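You operate a simulated robot arm through the tools that you are given. There is no shell and no other tool. Be economical: measure what you need, move in short steps, check, and stop when the job is done.

You run a simulated robot arm. Do the job below in one go: nothing can be reset, and whatever is moved stays where it is left.

Task
Scrub the oil smear off the turntable and put the oil bottle away.
Fine: First switch off and try the flat button: nothing turns. Bottle on the top shelf of the post rack; use the scrub block and put it back. Drop and knock over nothing. Set down upright: oil bottle, scrub block. What is to be rubbed or washed off counts as gone when no trace of it is left.
Where things are to end (x, y in the base frame): oil bottle within 0.06 m of [-0.39, 1.44].

Only the result counts: the job must be done as asked and must still hold three seconds after the hand-in. Knocking over, shifting, dropping, spilling or breaking anything else fails it.

Robot
A 7-joint arm with a two-finger parallel gripper on a trunk, on a base that drives. Base frame: it is fixed to the floor where the robot stands at the start and does not move with it; the origin is under the middle of the robot, x ahead of it, y to its left, z up. Readings come in m, rad, newtons and seconds.
With the tool pointing down near the work surface it reaches from about 0.1 to 0.64 m from the robot's upright axis, wherever it stands. Its first joint turns from -2.897 to 2.897 rad. Places, roughly: flat button [0.4, -0.1, 0.9]; scrub block [-0.25, 1.25, 1]; top shelf of the post rack [-0.4, 1.5, 1]; turntable [0, 0.8, 0.5]; wrap switch [0.5, 0, 1]. Payload 1.57 kg.
The tool frame sits at the grasp point between the pads (the TCP): z along the fingers, y along the line on which they close. The tips reach 0.03 m beyond it. The gripper opens to 0.11 m. The fingers are 0.024 m wide and 0.012 m thick; the gripper's body (0.048 by 0.112 m) begins 0.078 m behind the TCP.
Orientation is that of the tool frame in the base frame, as [roll, pitch, yaw] about the fixed x, y, z axes, in that order (R = Rz(yaw) Ry(pitch) Rx(roll)). With the fingers straight down and closing along the base's y, the tool's x points along the base's -x, its y along +y and its z along -z.

Tools
- The arm moves only by the tool apply_moves. Its argument "plan" is one flat list of numbers, 7 for each row, row after row: the shift along the tool's x, y, z in m, then the turn, a rotation vector about the tool's x, y, z in rad, then the closure, from 0 (fully open) to 1 (shut). In form: [dx, dy, dz, ax, ay, az, hand, dx, dy, dz, ax, ay, az, hand, ...]. A call has 1 to 10 rows; each row shifts and turns the commanded pose from where the row before left it, along the tool's axes as they then stand. A row lasts 0.2 s, in which the tool goes at most 0.05 m and 0.15 rad; a call with a longer step from one row to the next is refused whole, and so is a gripper value outside its range. Where a pose cannot be reached the arm comes as near as it can. A force on the tool above 40 N (or 10 N above the force at the start of the call, whichever is more), or a blocked arm, ends the call early, and 0.2 s more pass. The fingers move at their own pace (about 0.045 m/s each) and stop on an object; they squeeze with about 42 N. The grip force told is the motor's: it shows also when the fingers shut on nothing. Time passes only in rows, and 0.2 s behind the last, so rows that do not move let the fingers close. The reply holds the time, the measured pose of the TCP, the force on the tool along the base axes, the opening and the grip force, in the units named above and with some noise, with the torque about the TCP (base axes, N m) and any sound that the robot's microphone picked up.
- Cameras (640 x 400 px; columns grow to the right, rows downward): "scene" is now at [-0.0146, 0.185, 1.574]; the picture's right is [0.54, -0.84, 0.00], its down [-0.79, -0.50, -0.36] and it looks along [0.31, 0.19, -0.93] (base axes); focal length 287 px, centre (320, 200). "wrist" rides on the gripper at [0.07, 0.016, -0.141] in the tool frame; the picture's right is [-0.23, 0.97, 0.00], its down [-0.86, -0.20, -0.48] and it looks along [-0.47, -0.11, 0.88] (tool axes); focal length 222 px, centre (320, 200). There is no depth. A picture from a camera that has moved, and an enlarged one, comes with that camera's place and axes in the base frame and with its lens.
- snapshot(camera): a new picture of that camera. The clock stands still meanwhile.
- slide_trunk(by): slides the trunk up (or, below 0, down) by that many m; the arm and the scene camera ride with it, the base frame stays. It gives what a move gives, with no picture.
- steer(legs): drives the robot by 1 to 6 legs, each [ahead, turn to the left] in m and rad, along the robot's own axes; the way and the turn of a leg run together, so that a leg with both is an arc; at most 1.5 m and 3.142 rad a leg. The arm and the cameras ride along, it lands a little off, and it stops where it bumps. It gives what a move gives.
- pan_tilt(pan, tilt): turns the head with the scene camera to pan (to the left, within 2.705 rad either way) and tilt (down, from -0.506 to 1.204), counted from straight ahead of the robot. It gives what a move gives.
- zoom(camera, box): a new picture of the part [left, top, right, bottom] of that camera's present view, enlarged. The clock stands still meanwhile.
- job_done(): hands the job in; it is judged then, once.

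Work in short steps. Places have to be worked out from the pictures, the camera data and where the tool is seen: move nearer, look again, correct. Check each grasp and each placing, and mend what went wrong. You have 120 turns and 78 pictures in all, those below and enlarged ones among them. Open the gripper and draw the arm clear of the work before you hand the job in, unless the task says otherwise; then end with one line.

The tools are called after "Call:" by a JSON object that holds its "op" and its "data". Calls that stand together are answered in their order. apply_moves: Moves the arm, as the interface text tells. Its arguments: {"type":"object","properties":{"plan":{"type":"array"}},"required":["plan"]} The other tools are called the same way: slide_trunk (by) slides the trunk up or down; steer (legs) drives the base; pan_tilt (pan, tilt) turns the head that bears the scene camera; snapshot (camera) takes a picture; zoom (camera, box) takes an enlarged picture of a part of a camera's view; job_done () hands the job in.

At the start:

```text
t: 0.0
tcp_pos: [0.0861, 0.3993, 1.2333]
orientation: [-3.141, -0.001, 3.141]
wrist_force: [-0.3, -0.1, 0.1]
torque: [0.03, 0.0, -0.03]
opening: 0.1101
gripper_force: 0.0
trunk travel left (down, up): [-0.538, 0.052]
robot x, y, heading: [0.0008, -0.0038, -0.002]
head pan, tilt: [0.565, 1.201]
```

scene: 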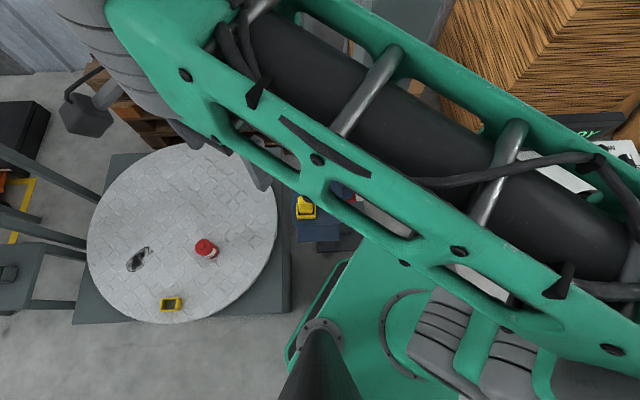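
wrist: 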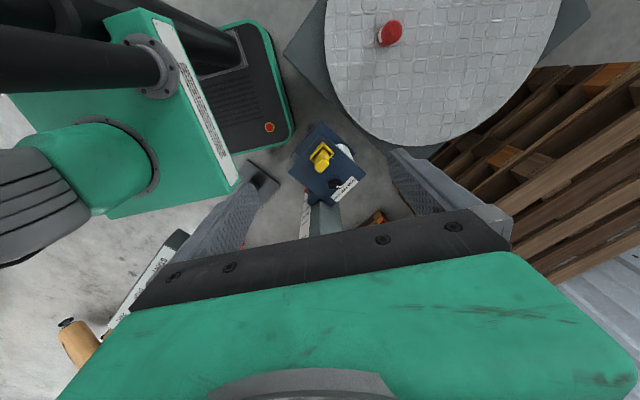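

The turntable with the smear and a red object (bottle?) is in view on the left. I'll look around with the head, first towards the switch and the button.

Call:
{"op": "pan_tilt", "data": {"pan": -0.3, "tilt": 0.7}}

Call:
{"op": "snapshot", "data": {"camera": "scene"}}

Call:
{"op": "pan_tilt", "data": {"pan": 1.7, "tilt": 0.7}}

Call:
{"op": "snapshot", "data": {"camera": "scene"}}

```text
t: 1.2
tcp_pos: [0.0853, 0.3991, 1.2322]
orientation: [-3.14, -0.001, 3.14]
wrist_force: [-0.3, 0.4, -0.1]
torque: [0.03, 0.03, -0.01]
opening: 0.1101
gripper_force: 0.0
trunk travel left (down, up): [-0.538, 0.052]
robot x, y, heading: [0.0, 0.0003, 0.007]
head pan, tilt: [-0.3, 0.7]
```

```text
75 pictures are left
camera scene: at [0.0194, 0.13, 1.6099], right [-0.29, -0.96, 0.0], down [-0.62, 0.19, -0.76], along [0.73, -0.23, -0.64], focal length 287 px, centre (320, 200)
```

scene: 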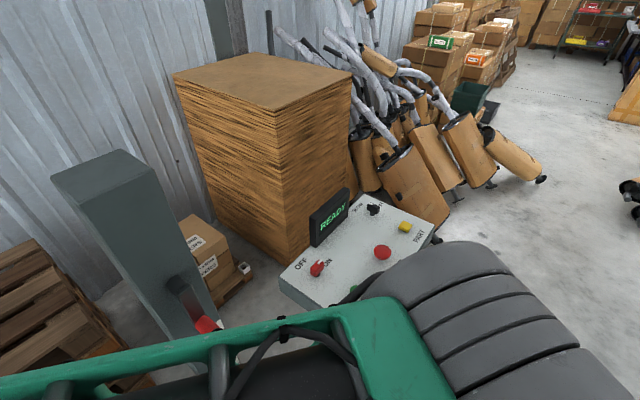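

```text
t: 3.1
tcp_pos: [0.0864, 0.3986, 1.2334]
orientation: [3.141, 0.0, -3.14]
wrist_force: [0.4, -0.4, 0.3]
torque: [0.01, -0.02, -0.01]
opening: 0.1099
gripper_force: 0.1
trunk travel left (down, up): [-0.538, 0.052]
robot x, y, heading: [0.0002, 0.0022, -0.003]
head pan, tilt: [1.7, 0.7]
```

```text
74 pictures are left
camera scene: at [-0.0726, 0.2393, 1.61], right [0.99, 0.13, 0.0], down [0.08, -0.64, -0.76], along [-0.1, 0.76, -0.64], focal length 287 px, centre (320, 200)
```

scene: 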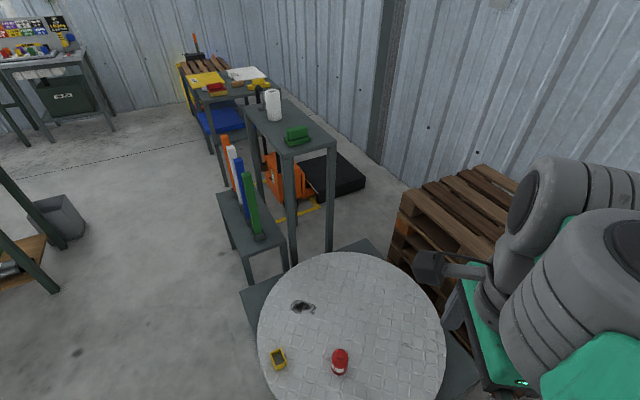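

The panel and the rack are located. I'll zoom in on the rack top now, then on the panel.

Call:
{"op": "zoom", "data": {"camera": "scene", "box": [210, 70, 370, 170]}}

Call:
{"op": "zoom", "data": {"camera": "scene", "box": [240, 240, 460, 400]}}

Call:
{"op": "pan_tilt", "data": {"pan": -0.3, "tilt": 0.9}}

Call:
{"op": "zoom", "data": {"camera": "scene", "box": [240, 100, 480, 250]}}

```text
4.00 times, centred on (290, 120) of scene
camera zoom: at [-0.0726, 0.2393, 1.61], right [0.99, 0.13, 0.0], down [0.08, -0.64, -0.76], along [-0.1, 0.76, -0.64], focal length 1150 px, centre (440, 520)
```

zoom: 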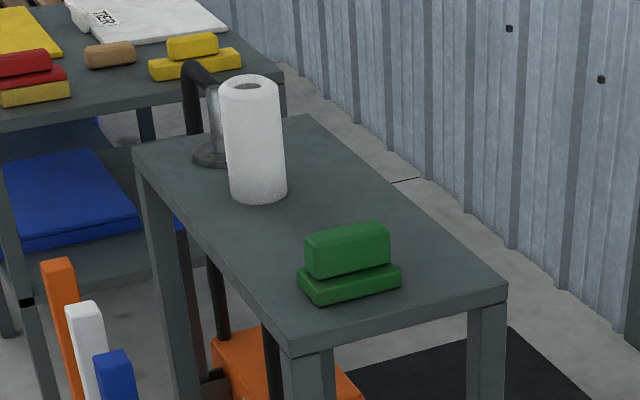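

```text
2.50 times, centred on (350, 320) of scene
camera zoom: at [-0.0726, 0.2393, 1.61], right [0.99, 0.13, 0.0], down [0.08, -0.64, -0.76], along [-0.1, 0.76, -0.64], focal length 718 px, centre (245, -100)
```

zoom: 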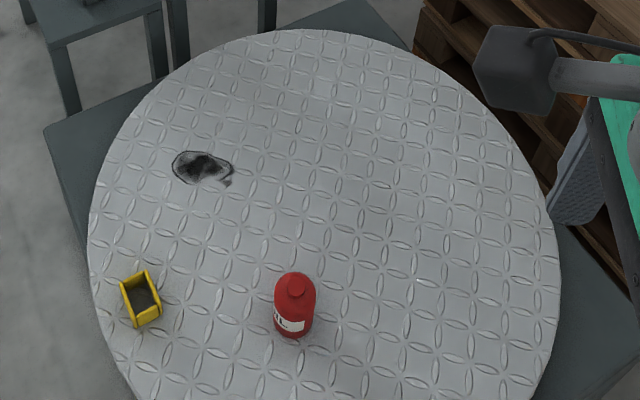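

```text
t: 5.0
tcp_pos: [0.0848, 0.4, 1.2329]
orientation: [3.141, 0.001, 3.14]
wrist_force: [0.1, -0.4, 0.1]
torque: [0.02, 0.03, -0.01]
opening: 0.1101
gripper_force: 0.1
trunk travel left (down, up): [-0.538, 0.052]
robot x, y, heading: [-0.0005, 0.002, 0.001]
head pan, tilt: [-0.3, 0.901]
```

```text
2.67 times, centred on (360, 175) of scene
camera zoom: at [0.0104, 0.1328, 1.5938], right [-0.3, -0.96, 0.0], down [-0.75, 0.23, -0.62], along [0.59, -0.18, -0.78], focal length 766 px, centre (213, 267)
```

zoom: 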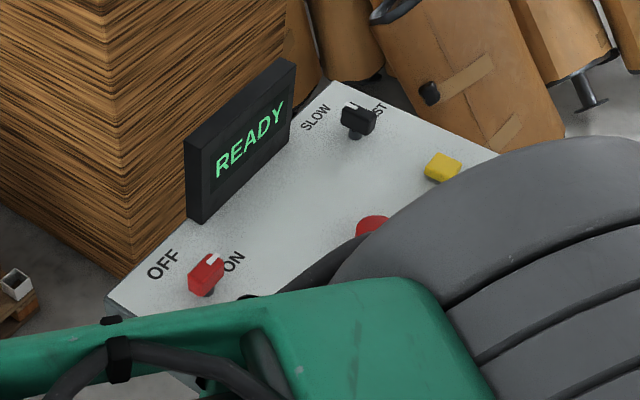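

The red rotary knob seems to be ON, and the arm hides the lower part of the panel. I'll move the arm towards the front, high up, and look with the wrist camera.

Call:
{"op": "apply_moves", "data": {"plan": [-0.033, -0.03, 0, 0, 0, 0, 0, -0.033, -0.03, 0, 0, 0, 0, 0, -0.033, -0.03, 0, 0, 0, 0, 0, -0.033, -0.03, 0, 0, 0, 0, 0, -0.033, -0.03, 0, 0, 0, 0, 0]}}

Call:
{"op": "snapshot", "data": {"camera": "wrist"}}

Call:
{"op": "snapshot", "data": {"camera": "scene"}}

```text
t: 6.2
tcp_pos: [0.2511, 0.2497, 1.2353]
orientation: [-3.141, 0.0, -3.141]
wrist_force: [-0.3, -0.2, -0.2]
torque: [0.01, -0.01, 0.0]
opening: 0.1101
gripper_force: 0.0
trunk travel left (down, up): [-0.538, 0.052]
robot x, y, heading: [-0.0011, 0.0021, -0.0]
head pan, tilt: [-0.3, 0.901]
```

```text
70 pictures are left
camera wrist: at [0.1819, 0.2649, 1.3756], right [0.23, 0.97, 0.0], down [0.86, -0.2, 0.48], along [0.47, -0.11, -0.88], focal length 222 px, centre (320, 200)
```

wrist: 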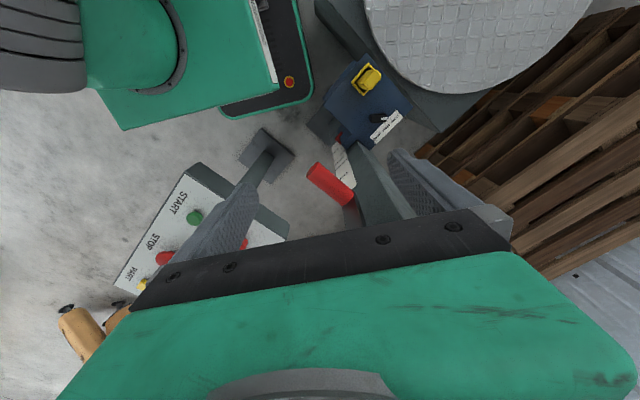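

```text
69 pictures are left
camera scene: at [0.0105, 0.1325, 1.5938], right [-0.3, -0.96, 0.0], down [-0.75, 0.23, -0.62], along [0.59, -0.18, -0.78], focal length 287 px, centre (320, 200)
```

scene: 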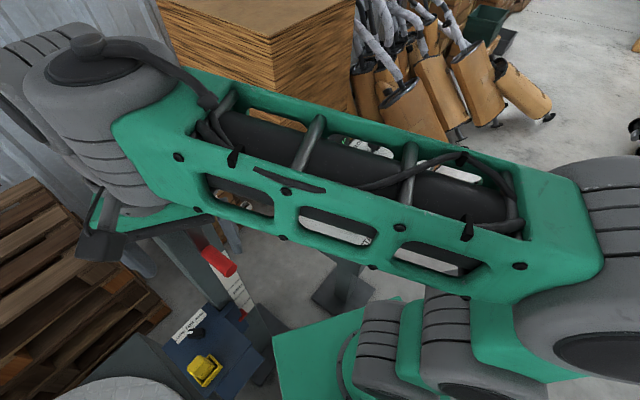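

Near the panel edge is a green START button (flat candidate) at about (0.41,-0.11), plus STOP and PART. I'll bring the wrist camera over the panel for a clear view.

Call:
{"op": "apply_moves", "data": {"plan": [0, -0.048, -0.005, 0, 0, 0, 0, 0, -0.048, -0.005, 0, 0, 0, 0, 0, -0.048, 0, 0, 0, 0, 0, 0, -0.048, 0, 0, 0, 0, 0, 0, -0.048, 0, 0, 0, 0, 0, 0, -0.048, 0, 0, 0, 0, 0, 0, -0.048, 0, 0, 0, 0, 0]}}

Call:
{"op": "snapshot", "data": {"camera": "wrist"}}

Call:
{"op": "snapshot", "data": {"camera": "scene"}}

```text
t: 7.8
tcp_pos: [0.2512, -0.0877, 1.2421]
orientation: [3.142, 0.0, 3.141]
wrist_force: [0.2, -0.2, 0.7]
torque: [-0.02, 0.01, -0.02]
opening: 0.11
gripper_force: 0.1
trunk travel left (down, up): [-0.538, 0.052]
robot x, y, heading: [0.005, 0.0002, 0.002]
head pan, tilt: [-0.3, 0.901]
```

```text
68 pictures are left
camera wrist: at [0.1816, -0.0716, 1.3837], right [0.23, 0.97, 0.0], down [0.85, -0.2, 0.48], along [0.47, -0.11, -0.88], focal length 222 px, centre (320, 200)
```

wrist: 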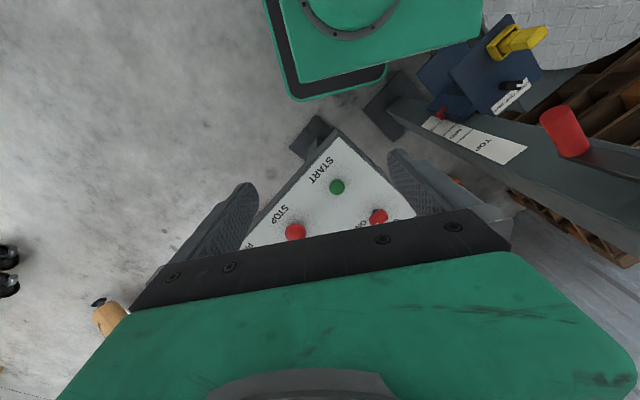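

```text
67 pictures are left
camera scene: at [0.0108, 0.1322, 1.5937], right [-0.3, -0.96, 0.0], down [-0.75, 0.23, -0.62], along [0.59, -0.18, -0.78], focal length 287 px, centre (320, 200)
```

scene: 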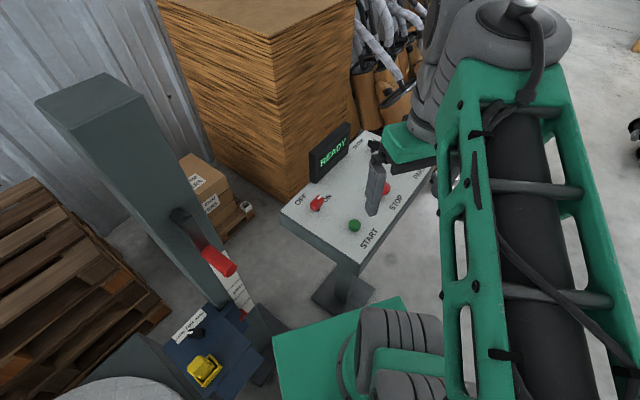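

Call:
{"op": "zoom", "data": {"camera": "scene", "box": [260, 100, 452, 280]}}

Call:
{"op": "zoom", "data": {"camera": "wrist", "box": [230, 120, 430, 245]}}

Call:
{"op": "zoom", "data": {"camera": "wrist", "box": [390, 0, 640, 200]}}

```text
2.22 times, centred on (356, 190) of scene
camera zoom: at [0.0108, 0.1322, 1.5937], right [-0.3, -0.96, 0.0], down [-0.75, 0.23, -0.62], along [0.59, -0.18, -0.78], focal length 639 px, centre (240, 222)
```

zoom: 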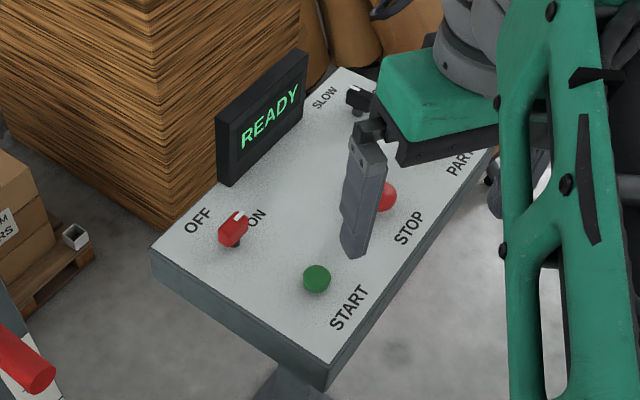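

```text
3.20 times, centred on (330, 182) of wrist
camera zoom: at [0.1816, -0.0716, 1.3837], right [0.23, 0.97, 0.0], down [0.85, -0.2, 0.48], along [0.47, -0.11, -0.88], focal length 711 px, centre (288, 256)
```

zoom: 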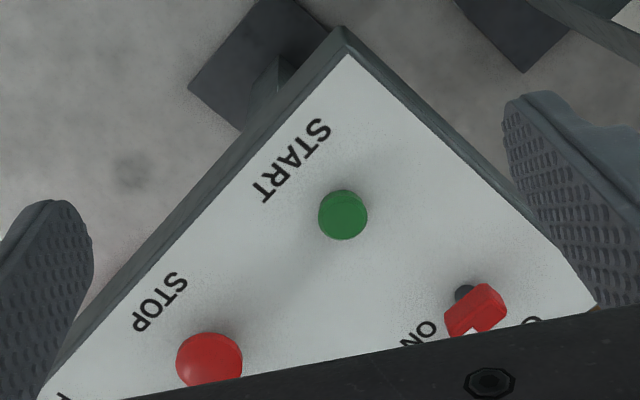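

```text
2.00 times, centred on (515, 100) of wrist
camera zoom: at [0.1816, -0.0716, 1.3837], right [0.23, 0.97, 0.0], down [0.85, -0.2, 0.48], along [0.47, -0.11, -0.88], focal length 444 px, centre (-70, 400)
```

zoom: 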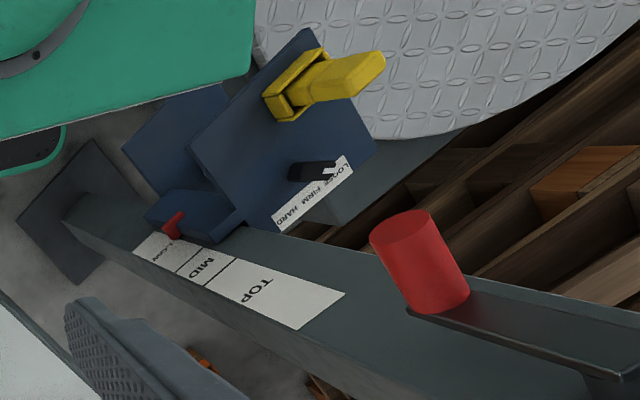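

The knob points at ON; I triangulate the knob at about (0.486, -0.003, 0.953) and the green START top at about (0.393, -0.083, 0.94). I move above the knob for a closer look before turning it.

Call:
{"op": "apply_moves", "data": {"plan": [-0.036, 0.014, 0.01, 0, 0, 0, 0.3, -0.036, 0.014, 0.01, 0, 0, 0, 0.5, -0.036, 0.014, 0.01, 0, 0, 0, 0.5, -0.036, 0.014, 0.01, 0, 0, 0, 0.5, -0.036, 0.014, 0.01, 0, 0, 0, 0.5]}}

Call:
{"op": "apply_moves", "data": {"plan": [0, 0, 0.005, 0, 0, 0.137, 0.5, 0, 0, 0.005, 0, 0, 0.137, 0.5, 0, 0, 0.005, 0, 0, 0.137, 0.5, 0, 0, 0.005, 0, 0, 0.137, 0.5, 0, 0, 0, 0, 0, 0.137, 0.5, 0, 0, 0, 0, 0, 0.137, 0.5, 0, 0, 0, 0, 0, 0.137, 0.5]}}

Call:
{"op": "snapshot", "data": {"camera": "wrist"}}

Call:
{"op": "snapshot", "data": {"camera": "scene"}}

```text
t: 9.0
tcp_pos: [0.4313, -0.0172, 1.193]
orientation: [-3.14, 0.0, 3.141]
wrist_force: [0.6, -0.1, 0.0]
torque: [0.0, 0.01, 0.01]
opening: 0.055
gripper_force: 0.0
trunk travel left (down, up): [-0.538, 0.052]
robot x, y, heading: [0.0005, -0.001, -0.005]
head pan, tilt: [-0.3, 0.901]
```

```text
t: 10.6
tcp_pos: [0.4308, -0.0158, 1.1728]
orientation: [3.141, -0.001, 2.181]
wrist_force: [1.0, -0.2, 0.4]
torque: [-0.04, 0.01, -0.02]
opening: 0.0552
gripper_force: 0.0
trunk travel left (down, up): [-0.538, 0.052]
robot x, y, heading: [-0.0006, -0.0019, 0.001]
head pan, tilt: [-0.3, 0.901]
```

```text
63 pictures are left
camera wrist: at [0.4047, 0.0498, 1.3141], right [0.93, 0.37, 0.0], down [0.33, -0.82, 0.48], along [0.18, -0.44, -0.88], focal length 222 px, centre (320, 200)
```

wrist: 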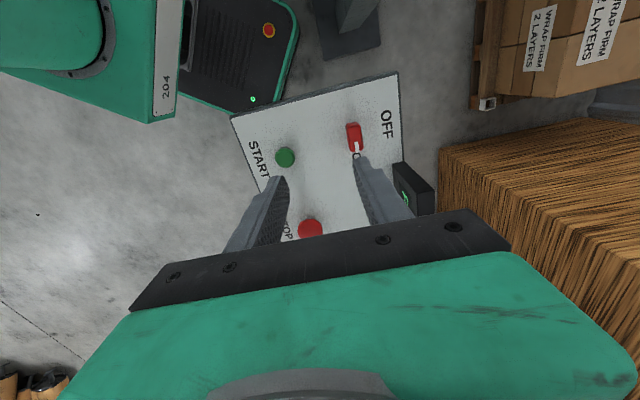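

```text
62 pictures are left
camera scene: at [0.0104, 0.1326, 1.5938], right [-0.3, -0.96, 0.0], down [-0.75, 0.23, -0.62], along [0.59, -0.18, -0.78], focal length 287 px, centre (320, 200)
```

scene: 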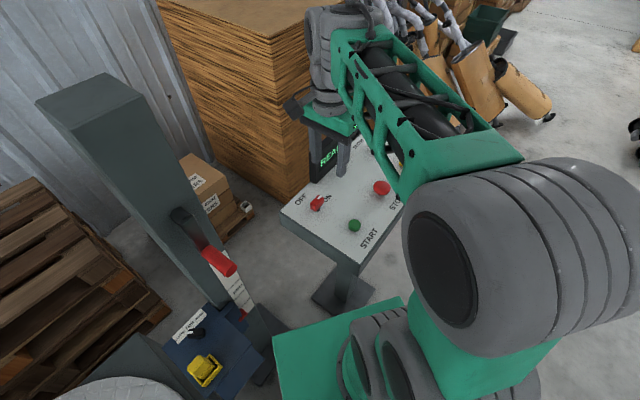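

Call:
{"op": "zoom", "data": {"camera": "wrist", "box": [220, 60, 440, 250]}}

```text
2.11 times, centred on (330, 155) of wrist
camera zoom: at [0.4047, 0.0498, 1.3141], right [0.93, 0.37, 0.0], down [0.33, -0.82, 0.48], along [0.18, -0.44, -0.88], focal length 468 px, centre (299, 295)
```

zoom: 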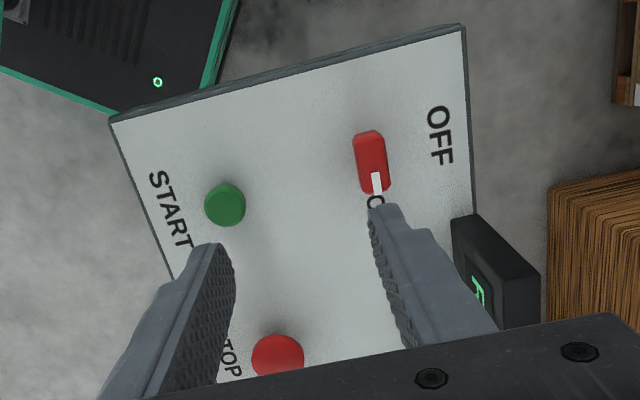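

The pointer is clearly at ON, with OFF a quarter turn counter-clockwise (seen from above), and the knob is at (0.485,-0.002), top about z 0.96. I line up above it and go partway down.

Call:
{"op": "apply_moves", "data": {"plan": [-0.0105, 0.026, 0, 0, 0, 0, 0.5, -0.0105, 0.026, 0, 0, 0, 0, 0.5, 0, 0, 0.045, 0, 0, 0, 0.5, 0, 0, 0.045, 0, 0, 0, 0.5, 0, 0, 0.03, 0, 0, 0, 0.5]}}

Call:
{"op": "zoom", "data": {"camera": "wrist", "box": [160, 60, 480, 260]}}

Call:
{"op": "zoom", "data": {"camera": "scene", "box": [240, 100, 460, 280]}}

```text
t: 11.8
tcp_pos: [0.4838, -0.0042, 1.051]
orientation: [3.141, 0.002, 2.18]
wrist_force: [0.5, -0.1, 0.7]
torque: [0.01, 0.01, 0.01]
opening: 0.0547
gripper_force: 0.1
trunk travel left (down, up): [-0.538, 0.052]
robot x, y, heading: [-0.0017, 0.0008, 0.002]
head pan, tilt: [-0.3, 0.901]
```

```text
2.00 times, centred on (320, 160) of wrist
camera zoom: at [0.459, 0.0617, 1.1921], right [0.93, 0.37, 0.0], down [0.33, -0.81, 0.48], along [0.18, -0.44, -0.88], focal length 444 px, centre (320, 280)
```

zoom: 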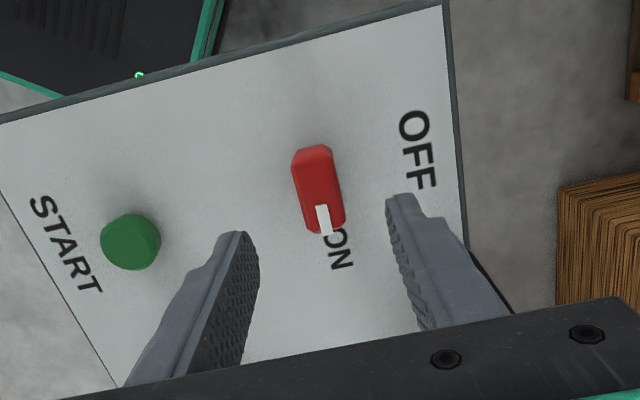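

```text
2.22 times, centred on (350, 190) of scene
camera zoom: at [0.0108, 0.1326, 1.5939], right [-0.3, -0.96, 0.0], down [-0.75, 0.23, -0.62], along [0.59, -0.18, -0.78], focal length 639 px, centre (253, 222)
```

zoom: 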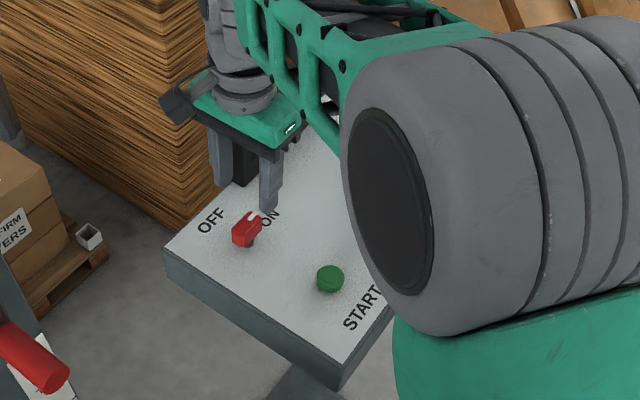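

Aligned on the knob; I correct the yaw by about 5°, go down to TCP z 0.972 and close on it.

Call:
{"op": "apply_moves", "data": {"plan": [0, 0, 0.03, 0, 0, -0.09, 0.5, 0, 0, 0.03, 0, 0, 0, 0.5, 0, 0, 0.019, 0, 0, 0, 0.5, 0, 0, 0, 0, 0, 0, 0.75, 0, 0, 0, 0, 0, 0, 0.9, 0, 0, 0, 0, 0, 0, 0.9]}}

Call:
{"op": "zoom", "data": {"camera": "wrist", "box": [160, 60, 480, 260]}}

```text
t: 13.2
tcp_pos: [0.4845, -0.0051, 0.9718]
orientation: [-3.141, -0.002, 2.271]
wrist_force: [-8.5, -7.6, -2.1]
torque: [-0.2, -0.27, -0.03]
opening: 0.022
gripper_force: 20.8
trunk travel left (down, up): [-0.538, 0.052]
robot x, y, heading: [-0.0027, -0.0002, 0.001]
head pan, tilt: [-0.3, 0.901]
```

```text
2.00 times, centred on (320, 160) of wrist
camera zoom: at [0.453, 0.0589, 1.1137], right [0.89, 0.45, 0.0], down [0.4, -0.78, 0.48], along [0.21, -0.43, -0.88], focal length 444 px, centre (320, 280)
```

zoom: 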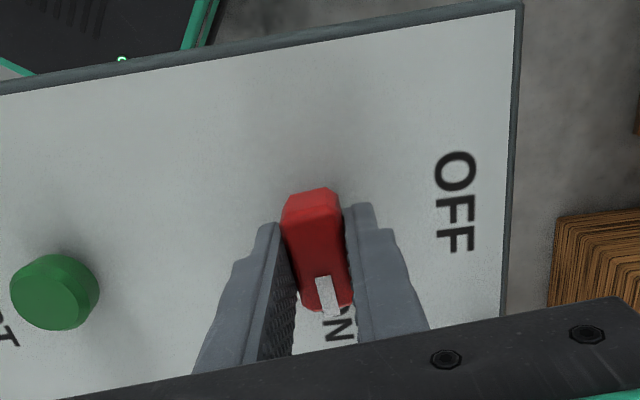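

The knob is held and centred. Now I turn it counter-clockwise (negative about tool z) a bit less than a quarter first.

Call:
{"op": "apply_moves", "data": {"plan": [0, -0.002, 0, 0, 0, -0.13, 0.9, 0, 0, 0, 0, 0, -0.13, 0.9, 0, 0, 0, 0, 0, -0.13, 0.9, 0, 0, 0, 0, 0, -0.13, 0.9, 0, 0, 0, 0, 0, -0.13, 0.9, 0, 0, 0, 0, 0, -0.13, 0.9, 0, 0, 0, 0, 0, -0.13, 0.9, 0, 0, 0, 0, 0, -0.13, 0.9, 0, 0, 0, 0, 0, -0.13, 0.9, 0, 0, 0, 0, 0, -0.13, 0.9]}}

Call:
{"op": "snapshot", "data": {"camera": "wrist"}}

Call:
{"op": "zoom", "data": {"camera": "scene", "box": [240, 100, 460, 280]}}

```text
t: 15.4
tcp_pos: [0.4828, -0.0055, 0.9741]
orientation: [3.141, -0.004, -2.708]
wrist_force: [-3.1, 4.8, -23.3]
torque: [0.05, -0.42, 0.0]
opening: 0.0221
gripper_force: 34.6
trunk travel left (down, up): [-0.538, 0.052]
robot x, y, heading: [0.001, 0.0011, -0.002]
head pan, tilt: [-0.3, 0.901]
```

```text
57 pictures are left
camera wrist: at [0.4153, -0.02, 1.114], right [-0.2, 0.98, 0.0], down [0.86, 0.18, 0.48], along [0.47, 0.1, -0.88], focal length 222 px, centre (320, 200)
```

wrist: 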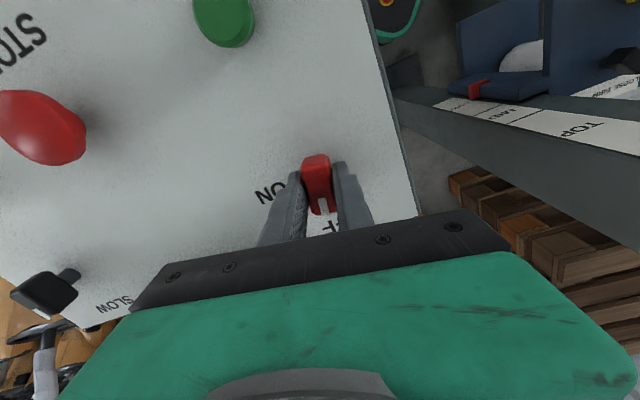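

```text
2.22 times, centred on (350, 190) of scene
camera zoom: at [0.0117, 0.1333, 1.5936], right [-0.3, -0.96, 0.0], down [-0.75, 0.23, -0.62], along [0.59, -0.18, -0.78], focal length 639 px, centre (253, 222)
```

zoom: 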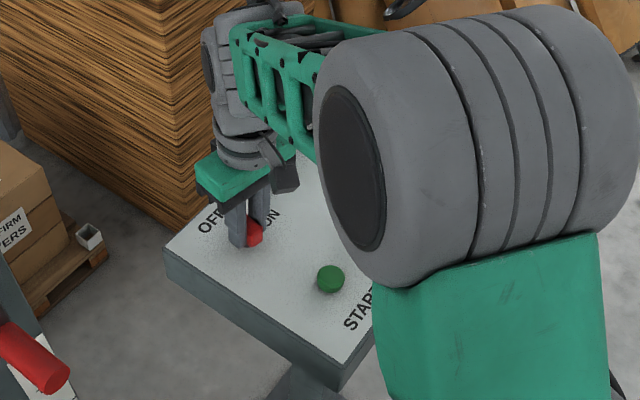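

The knob turned with the gripper (about 75°). I finish the rest of the quarter turn, easing down slightly to relieve the pull.

Call:
{"op": "apply_moves", "data": {"plan": [0, 0, 0.002, 0, 0, -0.1, 0.9, 0, 0, 0.001, 0, 0, -0.1, 0.9, 0, 0, 0, 0, 0, -0.08, 0.9]}}

Call:
{"op": "zoom", "data": {"camera": "wrist", "box": [220, 130, 440, 250]}}

```text
t: 16.2
tcp_pos: [0.4852, -0.0055, 0.9737]
orientation: [-3.138, 0.003, -2.429]
wrist_force: [-3.7, 6.6, 5.3]
torque: [0.48, 0.66, -1.22]
opening: 0.0237
gripper_force: 35.8
trunk travel left (down, up): [-0.538, 0.052]
robot x, y, heading: [-0.0001, -0.0004, 0.003]
head pan, tilt: [-0.3, 0.901]
```

```text
2.91 times, centred on (330, 190) of wrist
camera zoom: at [0.4215, -0.0383, 1.1136], right [-0.46, 0.89, 0.0], down [0.78, 0.41, 0.48], along [0.43, 0.22, -0.88], focal length 646 px, centre (291, 229)
```

zoom: 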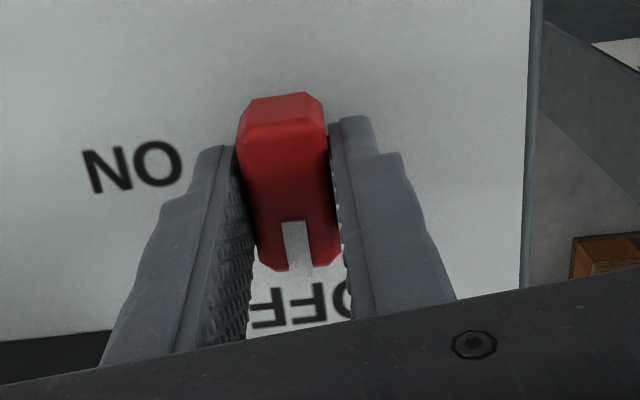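

The knob now points at OFF and has reached its stop (torque rises). I open and lift off, then check the display.

Call:
{"op": "apply_moves", "data": {"plan": [0, 0, 0, 0, 0, 0.06, 0.6, 0, 0, 0, 0, 0, 0, 0.5, 0, 0, 0, 0, 0, 0, 0.5, 0, 0, -0.03, 0, 0, 0, 0.5, 0, 0, -0.04, 0, 0, 0, 0.5, 0, 0, -0.04, 0, 0, 0, 0.5]}}

Call:
{"op": "snapshot", "data": {"camera": "wrist"}}

Call:
{"op": "zoom", "data": {"camera": "scene", "box": [240, 100, 460, 280]}}

```text
t: 17.6
tcp_pos: [0.4846, -0.0038, 1.0808]
orientation: [3.141, 0.001, -2.49]
wrist_force: [0.0, 1.1, -0.1]
torque: [0.0, -0.02, 0.01]
opening: 0.0549
gripper_force: 0.0
trunk travel left (down, up): [-0.538, 0.052]
robot x, y, heading: [0.0021, 0.0004, -0.001]
head pan, tilt: [-0.3, 0.901]
```

```text
54 pictures are left
camera wrist: at [0.4191, -0.0338, 1.2226], right [-0.41, 0.91, 0.0], down [0.8, 0.36, 0.48], along [0.44, 0.2, -0.88], focal length 222 px, centre (320, 200)
```

wrist: 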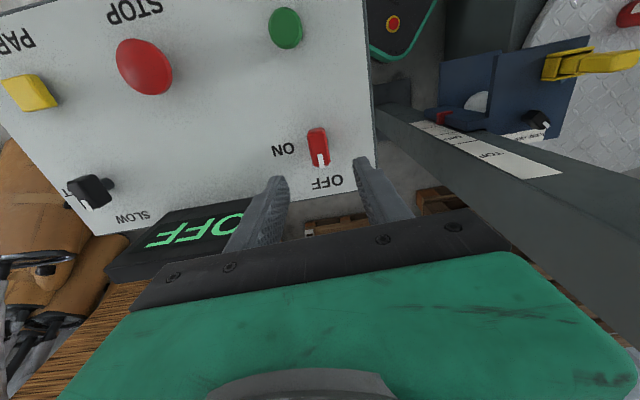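

```text
2.22 times, centred on (350, 190) of scene
camera zoom: at [0.0103, 0.1327, 1.5938], right [-0.3, -0.96, 0.0], down [-0.75, 0.23, -0.62], along [0.59, -0.18, -0.78], focal length 639 px, centre (253, 222)
```

zoom: 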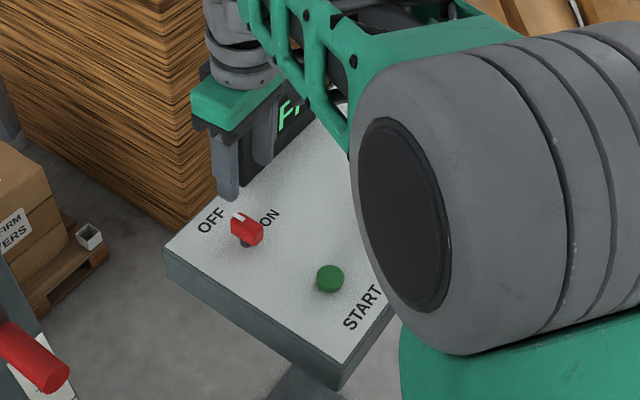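

Display reads OFF. Next I test the flat green START button at (0.393,-0.083): close the fingers, move above it and descend close.

Call:
{"op": "apply_moves", "data": {"plan": [0.0403, -0.0024, 0, 0, 0, 0, 1, 0.0403, -0.0024, 0, 0, 0, 0, 1, 0.0403, -0.0024, 0, 0, 0, 0, 1, 0, 0, 0.035, 0, 0, 0, 1, 0, 0, 0.03, 0, 0, 0, 1, 0, 0, 0.021, 0, 0, 0, 1]}}

Call:
{"op": "zoom", "data": {"camera": "wrist", "box": [160, 60, 480, 260]}}

```text
t: 19.0
tcp_pos: [0.3929, -0.0852, 0.9941]
orientation: [-3.141, 0.0, -2.491]
wrist_force: [0.5, 0.1, -0.7]
torque: [0.01, -0.03, 0.02]
opening: 0.0
gripper_force: 21.1
trunk travel left (down, up): [-0.538, 0.052]
robot x, y, heading: [0.002, -0.0014, -0.003]
head pan, tilt: [-0.3, 0.901]
```

```text
2.00 times, centred on (320, 160) of wrist
camera zoom: at [0.3284, -0.1144, 1.1349], right [-0.41, 0.91, 0.0], down [0.8, 0.36, 0.48], along [0.44, 0.2, -0.88], focal length 444 px, centre (320, 280)
```

zoom: 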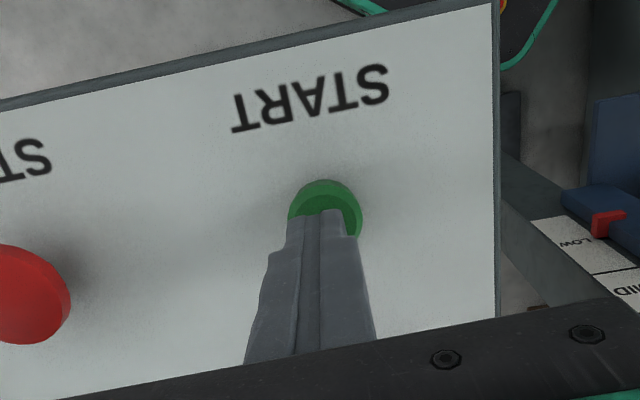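

Fingertips sit over the START cap; pressing down in small steps.

Call:
{"op": "apply_moves", "data": {"plan": [0, 0, 0.008, 0, 0, 0, 1, 0, 0, 0.007, 0, 0, 0, 1, 0, 0, 0.006, 0, 0, 0, 1, 0, 0, 0.005, 0, 0, 0, 1]}}

```text
t: 20.0
tcp_pos: [0.3929, -0.0848, 0.9722]
orientation: [-3.137, 0.005, -2.491]
wrist_force: [-4.9, 1.8, 34.7]
torque: [0.01, 0.24, 0.13]
opening: 0.0
gripper_force: 21.7
trunk travel left (down, up): [-0.538, 0.052]
robot x, y, heading: [0.0006, 0.0016, 0.001]
head pan, tilt: [-0.3, 0.901]
heard: click
```

A click was heard, so the button was pressed. I lift off and check that nothing is turning.

Call:
{"op": "apply_moves", "data": {"plan": [0, 0, -0.02, 0, 0, 0, 1, 0, 0, -0.045, 0, 0, 0, 1, 0, 0, -0.045, 0, 0, 0, 1, 0, 0, -0.045, 0, 0, 0, 1, 0, 0, -0.045, 0, 0, 0, 0.5, 0, 0, -0.045, 0, 0, 0, 0]}}

Call:
{"op": "snapshot", "data": {"camera": "wrist"}}

Call:
{"op": "pan_tilt", "data": {"pan": 1.7, "tilt": 0.8}}

Call:
{"op": "snapshot", "data": {"camera": "scene"}}

```text
t: 21.4
tcp_pos: [0.3921, -0.0855, 1.2137]
orientation: [3.142, -0.001, -2.49]
wrist_force: [0.4, 0.1, 1.0]
torque: [0.01, 0.02, 0.03]
opening: 0.0481
gripper_force: 0.0
trunk travel left (down, up): [-0.538, 0.052]
robot x, y, heading: [-0.0026, 0.0039, -0.002]
head pan, tilt: [-0.3, 0.901]
```

```text
51 pictures are left
camera wrist: at [0.3269, -0.1138, 1.3545], right [-0.41, 0.91, 0.0], down [0.8, 0.36, 0.48], along [0.44, 0.2, -0.88], focal length 222 px, centre (320, 200)
```

wrist: 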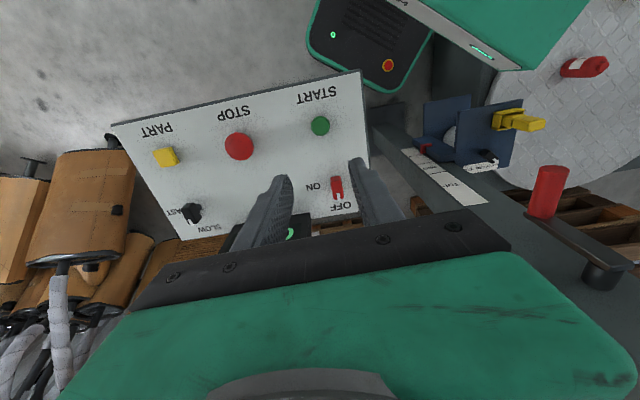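

```text
t: 23.4
tcp_pos: [0.3914, -0.0843, 1.213]
orientation: [-3.141, 0.0, -2.492]
wrist_force: [0.0, -0.7, 0.5]
torque: [0.0, 0.02, 0.02]
opening: 0.1098
gripper_force: 0.1
trunk travel left (down, up): [-0.538, 0.052]
robot x, y, heading: [-0.0014, 0.0026, -0.004]
head pan, tilt: [1.7, 0.799]
```

```text
50 pictures are left
camera scene: at [-0.0721, 0.235, 1.6017], right [0.99, 0.13, 0.0], down [0.09, -0.71, -0.7], along [-0.09, 0.69, -0.72], focal length 287 px, centre (320, 200)
```

scene: 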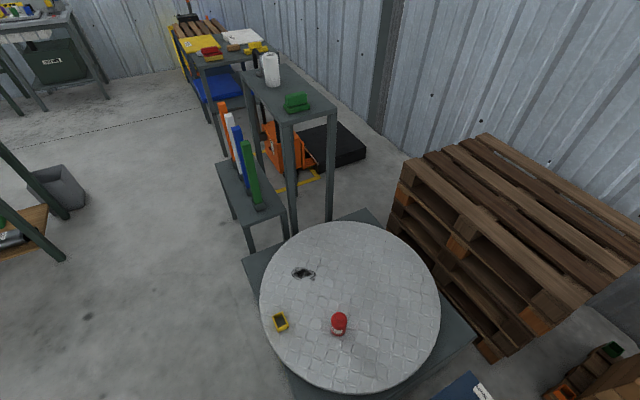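

START is dead: OFF is shown and nothing on the turntable has moved. Now I look behind and to the left of the robot to plan the drive towards the rack side.

Call:
{"op": "pan_tilt", "data": {"pan": 2.6, "tilt": 0.85}}

Call:
{"op": "snapshot", "data": {"camera": "scene"}}

Call:
{"op": "pan_tilt", "data": {"pan": -2.6, "tilt": 0.85}}

Call:
{"op": "snapshot", "data": {"camera": "scene"}}

```text
t: 24.6
tcp_pos: [0.3915, -0.0851, 1.2124]
orientation: [-3.14, -0.001, -2.489]
wrist_force: [0.5, 0.2, 0.7]
torque: [0.01, -0.01, 0.02]
opening: 0.1101
gripper_force: 0.1
trunk travel left (down, up): [-0.538, 0.052]
robot x, y, heading: [-0.0007, 0.0025, 0.001]
head pan, tilt: [2.601, 0.85]
```

```text
49 pictures are left
camera scene: at [-0.1287, 0.1953, 1.5977], right [0.52, 0.86, 0.0], down [0.64, -0.39, -0.66], along [-0.57, 0.34, -0.75], focal length 287 px, centre (320, 200)
```

scene: 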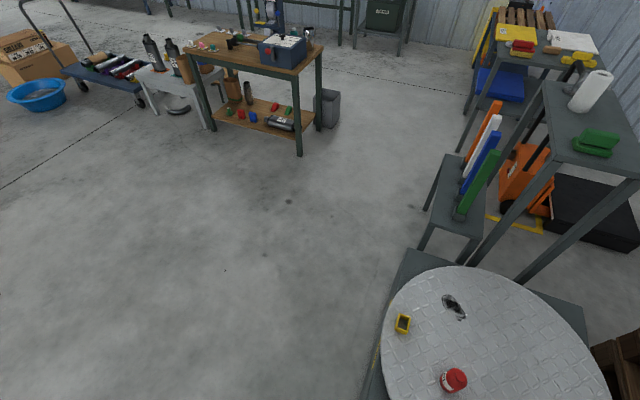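

```text
t: 28.6
tcp_pos: [0.3915, -0.0843, 1.2142]
orientation: [3.141, 0.0, -2.49]
wrist_force: [0.1, 0.2, 0.1]
torque: [-0.02, 0.0, 0.01]
opening: 0.1099
gripper_force: 0.1
trunk travel left (down, up): [-0.538, 0.052]
robot x, y, heading: [0.0015, 0.0025, 0.001]
head pan, tilt: [-2.601, 0.85]
```

```text
48 pictures are left
camera scene: at [-0.1287, 0.1147, 1.5977], right [-0.52, 0.86, 0.0], down [0.64, 0.39, -0.66], along [-0.57, -0.34, -0.75], focal length 287 px, centre (320, 200)
```

scene: 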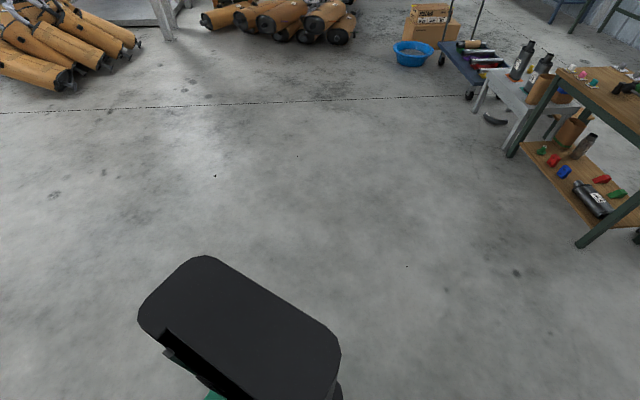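

The area behind and to the left is free. I'll first drive to a spot beside the turntable (about (-0.57,0.39), heading 2.19), from where both the bottle and the smear should be reachable.

Call:
{"op": "steer", "data": {"legs": [[-0.45, 0], [0, 1.75], [0.3, 0], [0, 0.44], [0.12, 0]]}}

Call:
{"op": "pan_tilt", "data": {"pan": -1.2, "tilt": 0.9}}

Call:
{"op": "snapshot", "data": {"camera": "scene"}}

```text
t: 39.4
tcp_pos: [-0.7391, 0.7578, 1.2125]
orientation: [-3.139, 0.001, -0.295]
wrist_force: [0.3, -0.5, 0.1]
torque: [-0.05, 0.0, -0.02]
opening: 0.1102
gripper_force: 0.1
trunk travel left (down, up): [-0.538, 0.052]
robot x, y, heading: [-0.5821, 0.3911, 2.197]
head pan, tilt: [-2.601, 0.85]
```

```text
t: 40.9
tcp_pos: [-0.7395, 0.7561, 1.2123]
orientation: [-3.141, 0.0, -0.294]
wrist_force: [-0.7, -0.7, -0.3]
torque: [-0.03, 0.02, 0.0]
opening: 0.11
gripper_force: 0.1
trunk travel left (down, up): [-0.538, 0.052]
robot x, y, heading: [-0.5814, 0.3881, 2.192]
head pan, tilt: [-1.201, 0.901]
```

```text
47 pictures are left
camera scene: at [-0.6297, 0.3144, 1.5938], right [0.84, -0.55, 0.0], down [-0.43, -0.66, -0.62], along [0.34, 0.52, -0.78], focal length 287 px, centre (320, 200)
```

scene: 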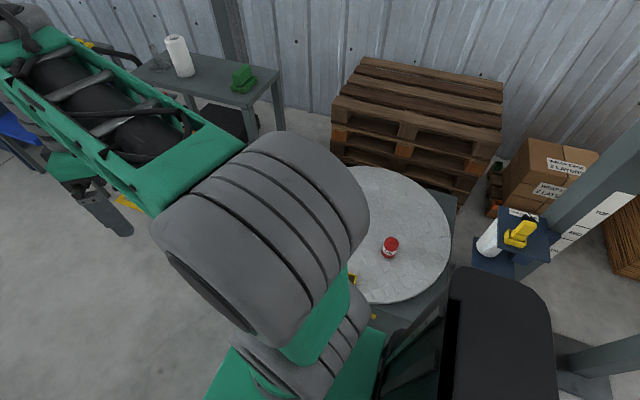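

Bottle near (-0.06,0.64) and scrub block near (-0.316,1.324,1.035). I swing the arm clockwise in an arc round towards the turntable.

Call:
{"op": "apply_moves", "data": {"plan": [0.036, -0.03, 0, 0, 0, 0.12, 0, 0.036, -0.03, 0, 0, 0, 0.12, 0, 0.036, -0.03, 0, 0, 0, 0.12, 0, 0.036, -0.03, 0, 0, 0, 0.12, 0, 0.036, -0.03, 0, 0, 0, 0.12, 0, 0.036, -0.03, 0, 0, 0, 0.12, 0, 0.036, -0.03, 0, 0, 0, 0.12, 0, 0.036, -0.03, 0, 0, 0, 0.12, 0, 0.036, -0.03, 0, 0, 0, 0.12, 0, 0.036, -0.03, 0, 0, 0, 0.12, 0]}}

Call:
{"op": "slide_trunk", "data": {"by": -0.3}}

Call:
{"op": "snapshot", "data": {"camera": "wrist"}}

```text
t: 43.1
tcp_pos: [-0.3039, 0.6938, 1.2157]
orientation: [3.141, 0.001, -1.498]
wrist_force: [0.5, 0.5, 0.5]
torque: [0.0, 0.03, 0.01]
opening: 0.11
gripper_force: 0.0
trunk travel left (down, up): [-0.538, 0.052]
robot x, y, heading: [-0.5788, 0.3864, 2.196]
head pan, tilt: [-1.201, 0.901]
```

```text
t: 46.1
tcp_pos: [-0.3056, 0.6948, 0.9156]
orientation: [3.14, 0.001, -1.496]
wrist_force: [1.1, 1.1, 0.4]
torque: [0.01, 0.01, -0.02]
opening: 0.1102
gripper_force: 0.1
trunk travel left (down, up): [-0.238, 0.352]
robot x, y, heading: [-0.5786, 0.3877, 2.198]
head pan, tilt: [-1.201, 0.901]
```

```text
46 pictures are left
camera wrist: at [-0.3143, 0.6239, 1.0556], right [-0.99, 0.15, 0.0], down [0.14, 0.87, 0.48], along [0.07, 0.47, -0.88], focal length 222 px, centre (320, 200)
```

wrist: 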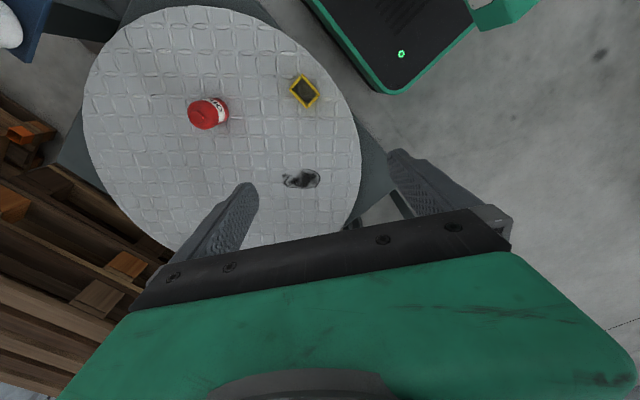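

Bottle seen at about (-0.062,0.649), smear centred about (-0.226,0.857). I move above the bottle.

Call:
{"op": "apply_moves", "data": {"plan": [0.01, -0.048, 0, 0, 0, 0, 0, 0.01, -0.048, 0, 0, 0, 0, 0, 0.01, -0.048, 0.02, 0, 0, 0, 0, 0.01, -0.048, 0.03, 0, 0, 0, 0, 0.01, -0.048, 0.03, 0, 0, 0, 0]}}

Call:
{"op": "slide_trunk", "data": {"by": -0.1}}

Call:
{"op": "snapshot", "data": {"camera": "wrist"}}

Call:
{"op": "snapshot", "data": {"camera": "scene"}}

```text
refused: row 3 steps farther than a row can; nothing moved
```

```text
t: 47.4
tcp_pos: [-0.3032, 0.6941, 0.8144]
orientation: [3.142, 0.0, -1.494]
wrist_force: [-0.1, -0.3, -0.8]
torque: [-0.01, 0.03, 0.0]
opening: 0.1099
gripper_force: 0.1
trunk travel left (down, up): [-0.138, 0.452]
robot x, y, heading: [-0.5793, 0.3912, 2.195]
head pan, tilt: [-1.201, 0.901]
```

```text
45 pictures are left
camera wrist: at [-0.3143, 0.6239, 0.9557], right [-0.99, 0.15, 0.0], down [0.13, 0.87, 0.48], along [0.07, 0.47, -0.88], focal length 222 px, centre (320, 200)
```

wrist: 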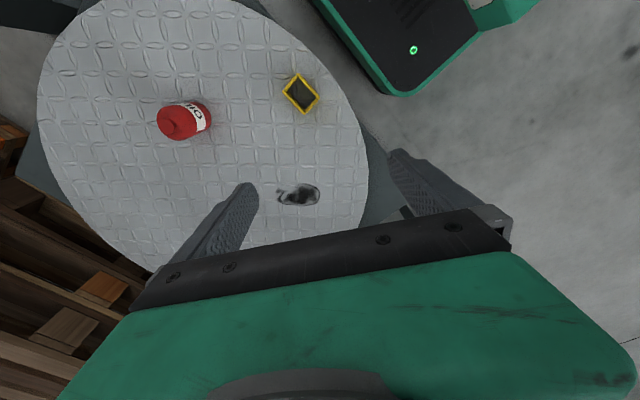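

```text
44 pictures are left
camera scene: at [-0.6297, 0.3144, 1.1939], right [0.84, -0.54, 0.0], down [-0.43, -0.66, -0.62], along [0.34, 0.52, -0.78], focal length 287 px, centre (320, 200)
```

scene: 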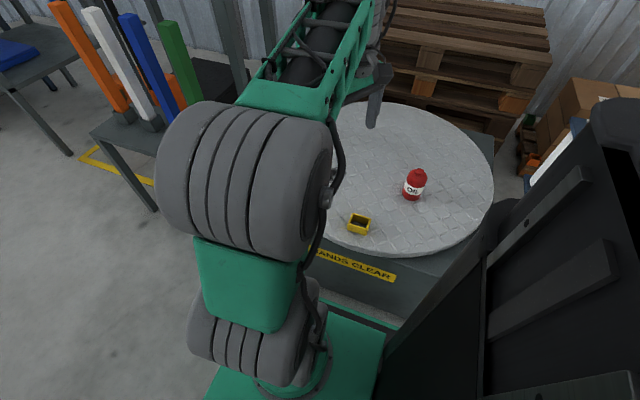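

The bottle stands about 0.10 m high at (-0.061,0.650), body about 0.065 across. I move over it with smaller rows and look again.

Call:
{"op": "apply_moves", "data": {"plan": [0.0125, -0.0476, 0, 0, 0, 0, 0, 0.0125, -0.0476, 0, 0, 0, 0, 0, 0.0125, -0.0476, 0, 0, 0, 0, 0, 0.0125, -0.0476, 0, 0, 0, 0, 0, 0.0125, -0.0476, 0, 0, 0, 0, 0, 0, 0, 0.04, 0, 0, 0, 0, 0, 0, 0.04, 0, 0, 0, 0]}}

Call:
{"op": "snapshot", "data": {"camera": "wrist"}}

Call:
{"op": "snapshot", "data": {"camera": "scene"}}

```text
t: 49.0
tcp_pos: [-0.0612, 0.6483, 0.735]
orientation: [-3.139, 0.001, -1.496]
wrist_force: [1.3, -0.5, 1.1]
torque: [0.0, -0.04, -0.02]
opening: 0.1101
gripper_force: 0.0
trunk travel left (down, up): [-0.138, 0.452]
robot x, y, heading: [-0.5769, 0.3904, 2.196]
head pan, tilt: [-1.201, 0.901]
```

```text
43 pictures are left
camera wrist: at [-0.0726, 0.5785, 0.8751], right [-0.99, 0.15, 0.0], down [0.13, 0.87, 0.48], along [0.07, 0.47, -0.88], focal length 222 px, centre (320, 200)
```

wrist: 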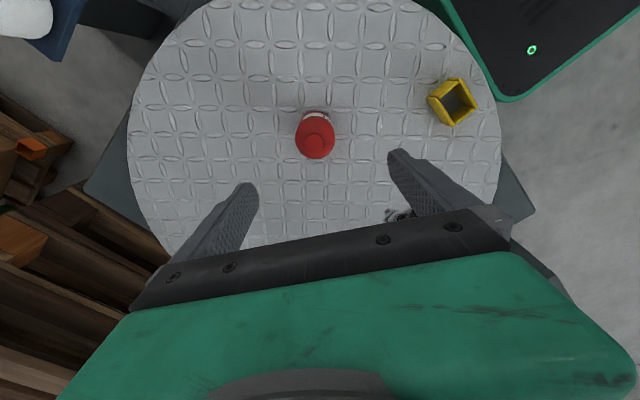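

```text
42 pictures are left
camera scene: at [-0.6297, 0.3144, 1.1939], right [0.84, -0.54, 0.0], down [-0.43, -0.66, -0.62], along [0.34, 0.52, -0.78], focal length 287 px, centre (320, 200)
```

scene: 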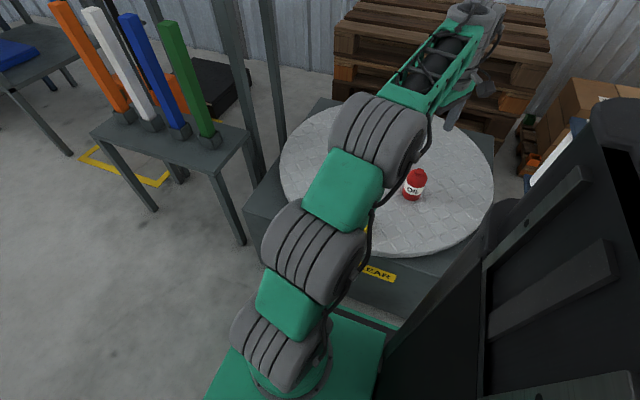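

The bottle is centred between the fingers. I descend in steps to TCP z about 0.52 and close.

Call:
{"op": "apply_moves", "data": {"plan": [0, -0.002, 0.045, 0, 0, 0, 0, 0, 0, 0.045, 0, 0, 0, 0, 0, 0, 0.045, 0, 0, 0, 0, 0, 0, 0.045, 0, 0, 0, 0, 0, 0, 0.035, 0, 0, 0, 0]}}

Call:
{"op": "snapshot", "data": {"camera": "wrist"}}

```text
t: 50.2
tcp_pos: [-0.0589, 0.6511, 0.5182]
orientation: [-3.14, 0.0, -1.495]
wrist_force: [0.3, 0.0, 1.1]
torque: [-0.06, -0.01, 0.01]
opening: 0.1101
gripper_force: 0.0
trunk travel left (down, up): [-0.138, 0.452]
robot x, y, heading: [-0.5771, 0.3893, 2.193]
head pan, tilt: [-1.201, 0.901]
```

```text
41 pictures are left
camera wrist: at [-0.0697, 0.5814, 0.6594], right [-0.99, 0.15, 0.0], down [0.13, 0.87, 0.48], along [0.07, 0.47, -0.88], focal length 222 px, centre (320, 200)
```

wrist: 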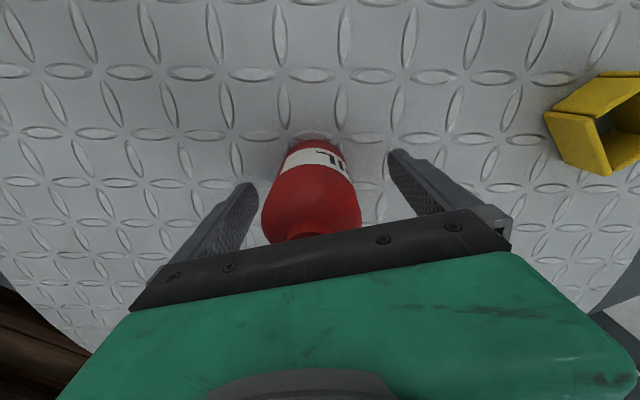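

The bottle is between the fingers. Closing.

Call:
{"op": "apply_moves", "data": {"plan": [0, 0, 0, 0, 0, 0, 0.5, 0, 0, 0, 0, 0, 0, 0.7, 0, 0, 0, 0, 0, 0, 0.8, 0, 0, 0, 0, 0, 0, 0.8]}}

```text
t: 51.2
tcp_pos: [-0.0603, 0.6515, 0.5189]
orientation: [-3.141, -0.001, -1.496]
wrist_force: [-0.4, -0.6, -0.4]
torque: [0.04, -0.05, 0.0]
opening: 0.0576
gripper_force: 18.5
trunk travel left (down, up): [-0.138, 0.452]
robot x, y, heading: [-0.5797, 0.3929, 2.195]
head pan, tilt: [-1.201, 0.901]
```

Gripped at 0.058 m opening. I lift and check the hold.

Call:
{"op": "apply_moves", "data": {"plan": [0, 0, -0.02, 0, 0, 0, 0.8, 0, 0, -0.03, 0, 0, 0, 0.8, 0, 0, -0.04, 0, 0, 0, 0.8, 0, 0, -0.04, 0, 0, 0, 0.8, 0, 0, -0.04, 0, 0, 0, 0.8]}}

Call:
{"op": "snapshot", "data": {"camera": "wrist"}}

```text
t: 52.4
tcp_pos: [-0.0595, 0.6502, 0.6915]
orientation: [3.137, -0.001, -1.495]
wrist_force: [0.5, -0.3, -1.3]
torque: [-0.01, 0.02, 0.02]
opening: 0.057
gripper_force: 42.4
trunk travel left (down, up): [-0.138, 0.452]
robot x, y, heading: [-0.5793, 0.3904, 2.198]
head pan, tilt: [-1.201, 0.901]
```

```text
40 pictures are left
camera wrist: at [-0.0696, 0.5799, 0.8312], right [-0.99, 0.15, 0.0], down [0.14, 0.87, 0.48], along [0.07, 0.47, -0.88], focal length 222 px, centre (320, 200)
```

wrist: 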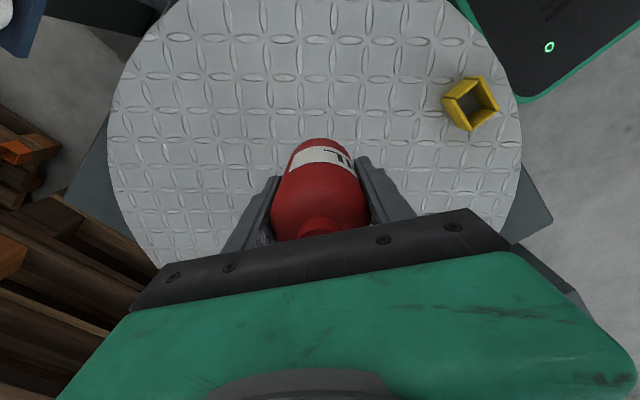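

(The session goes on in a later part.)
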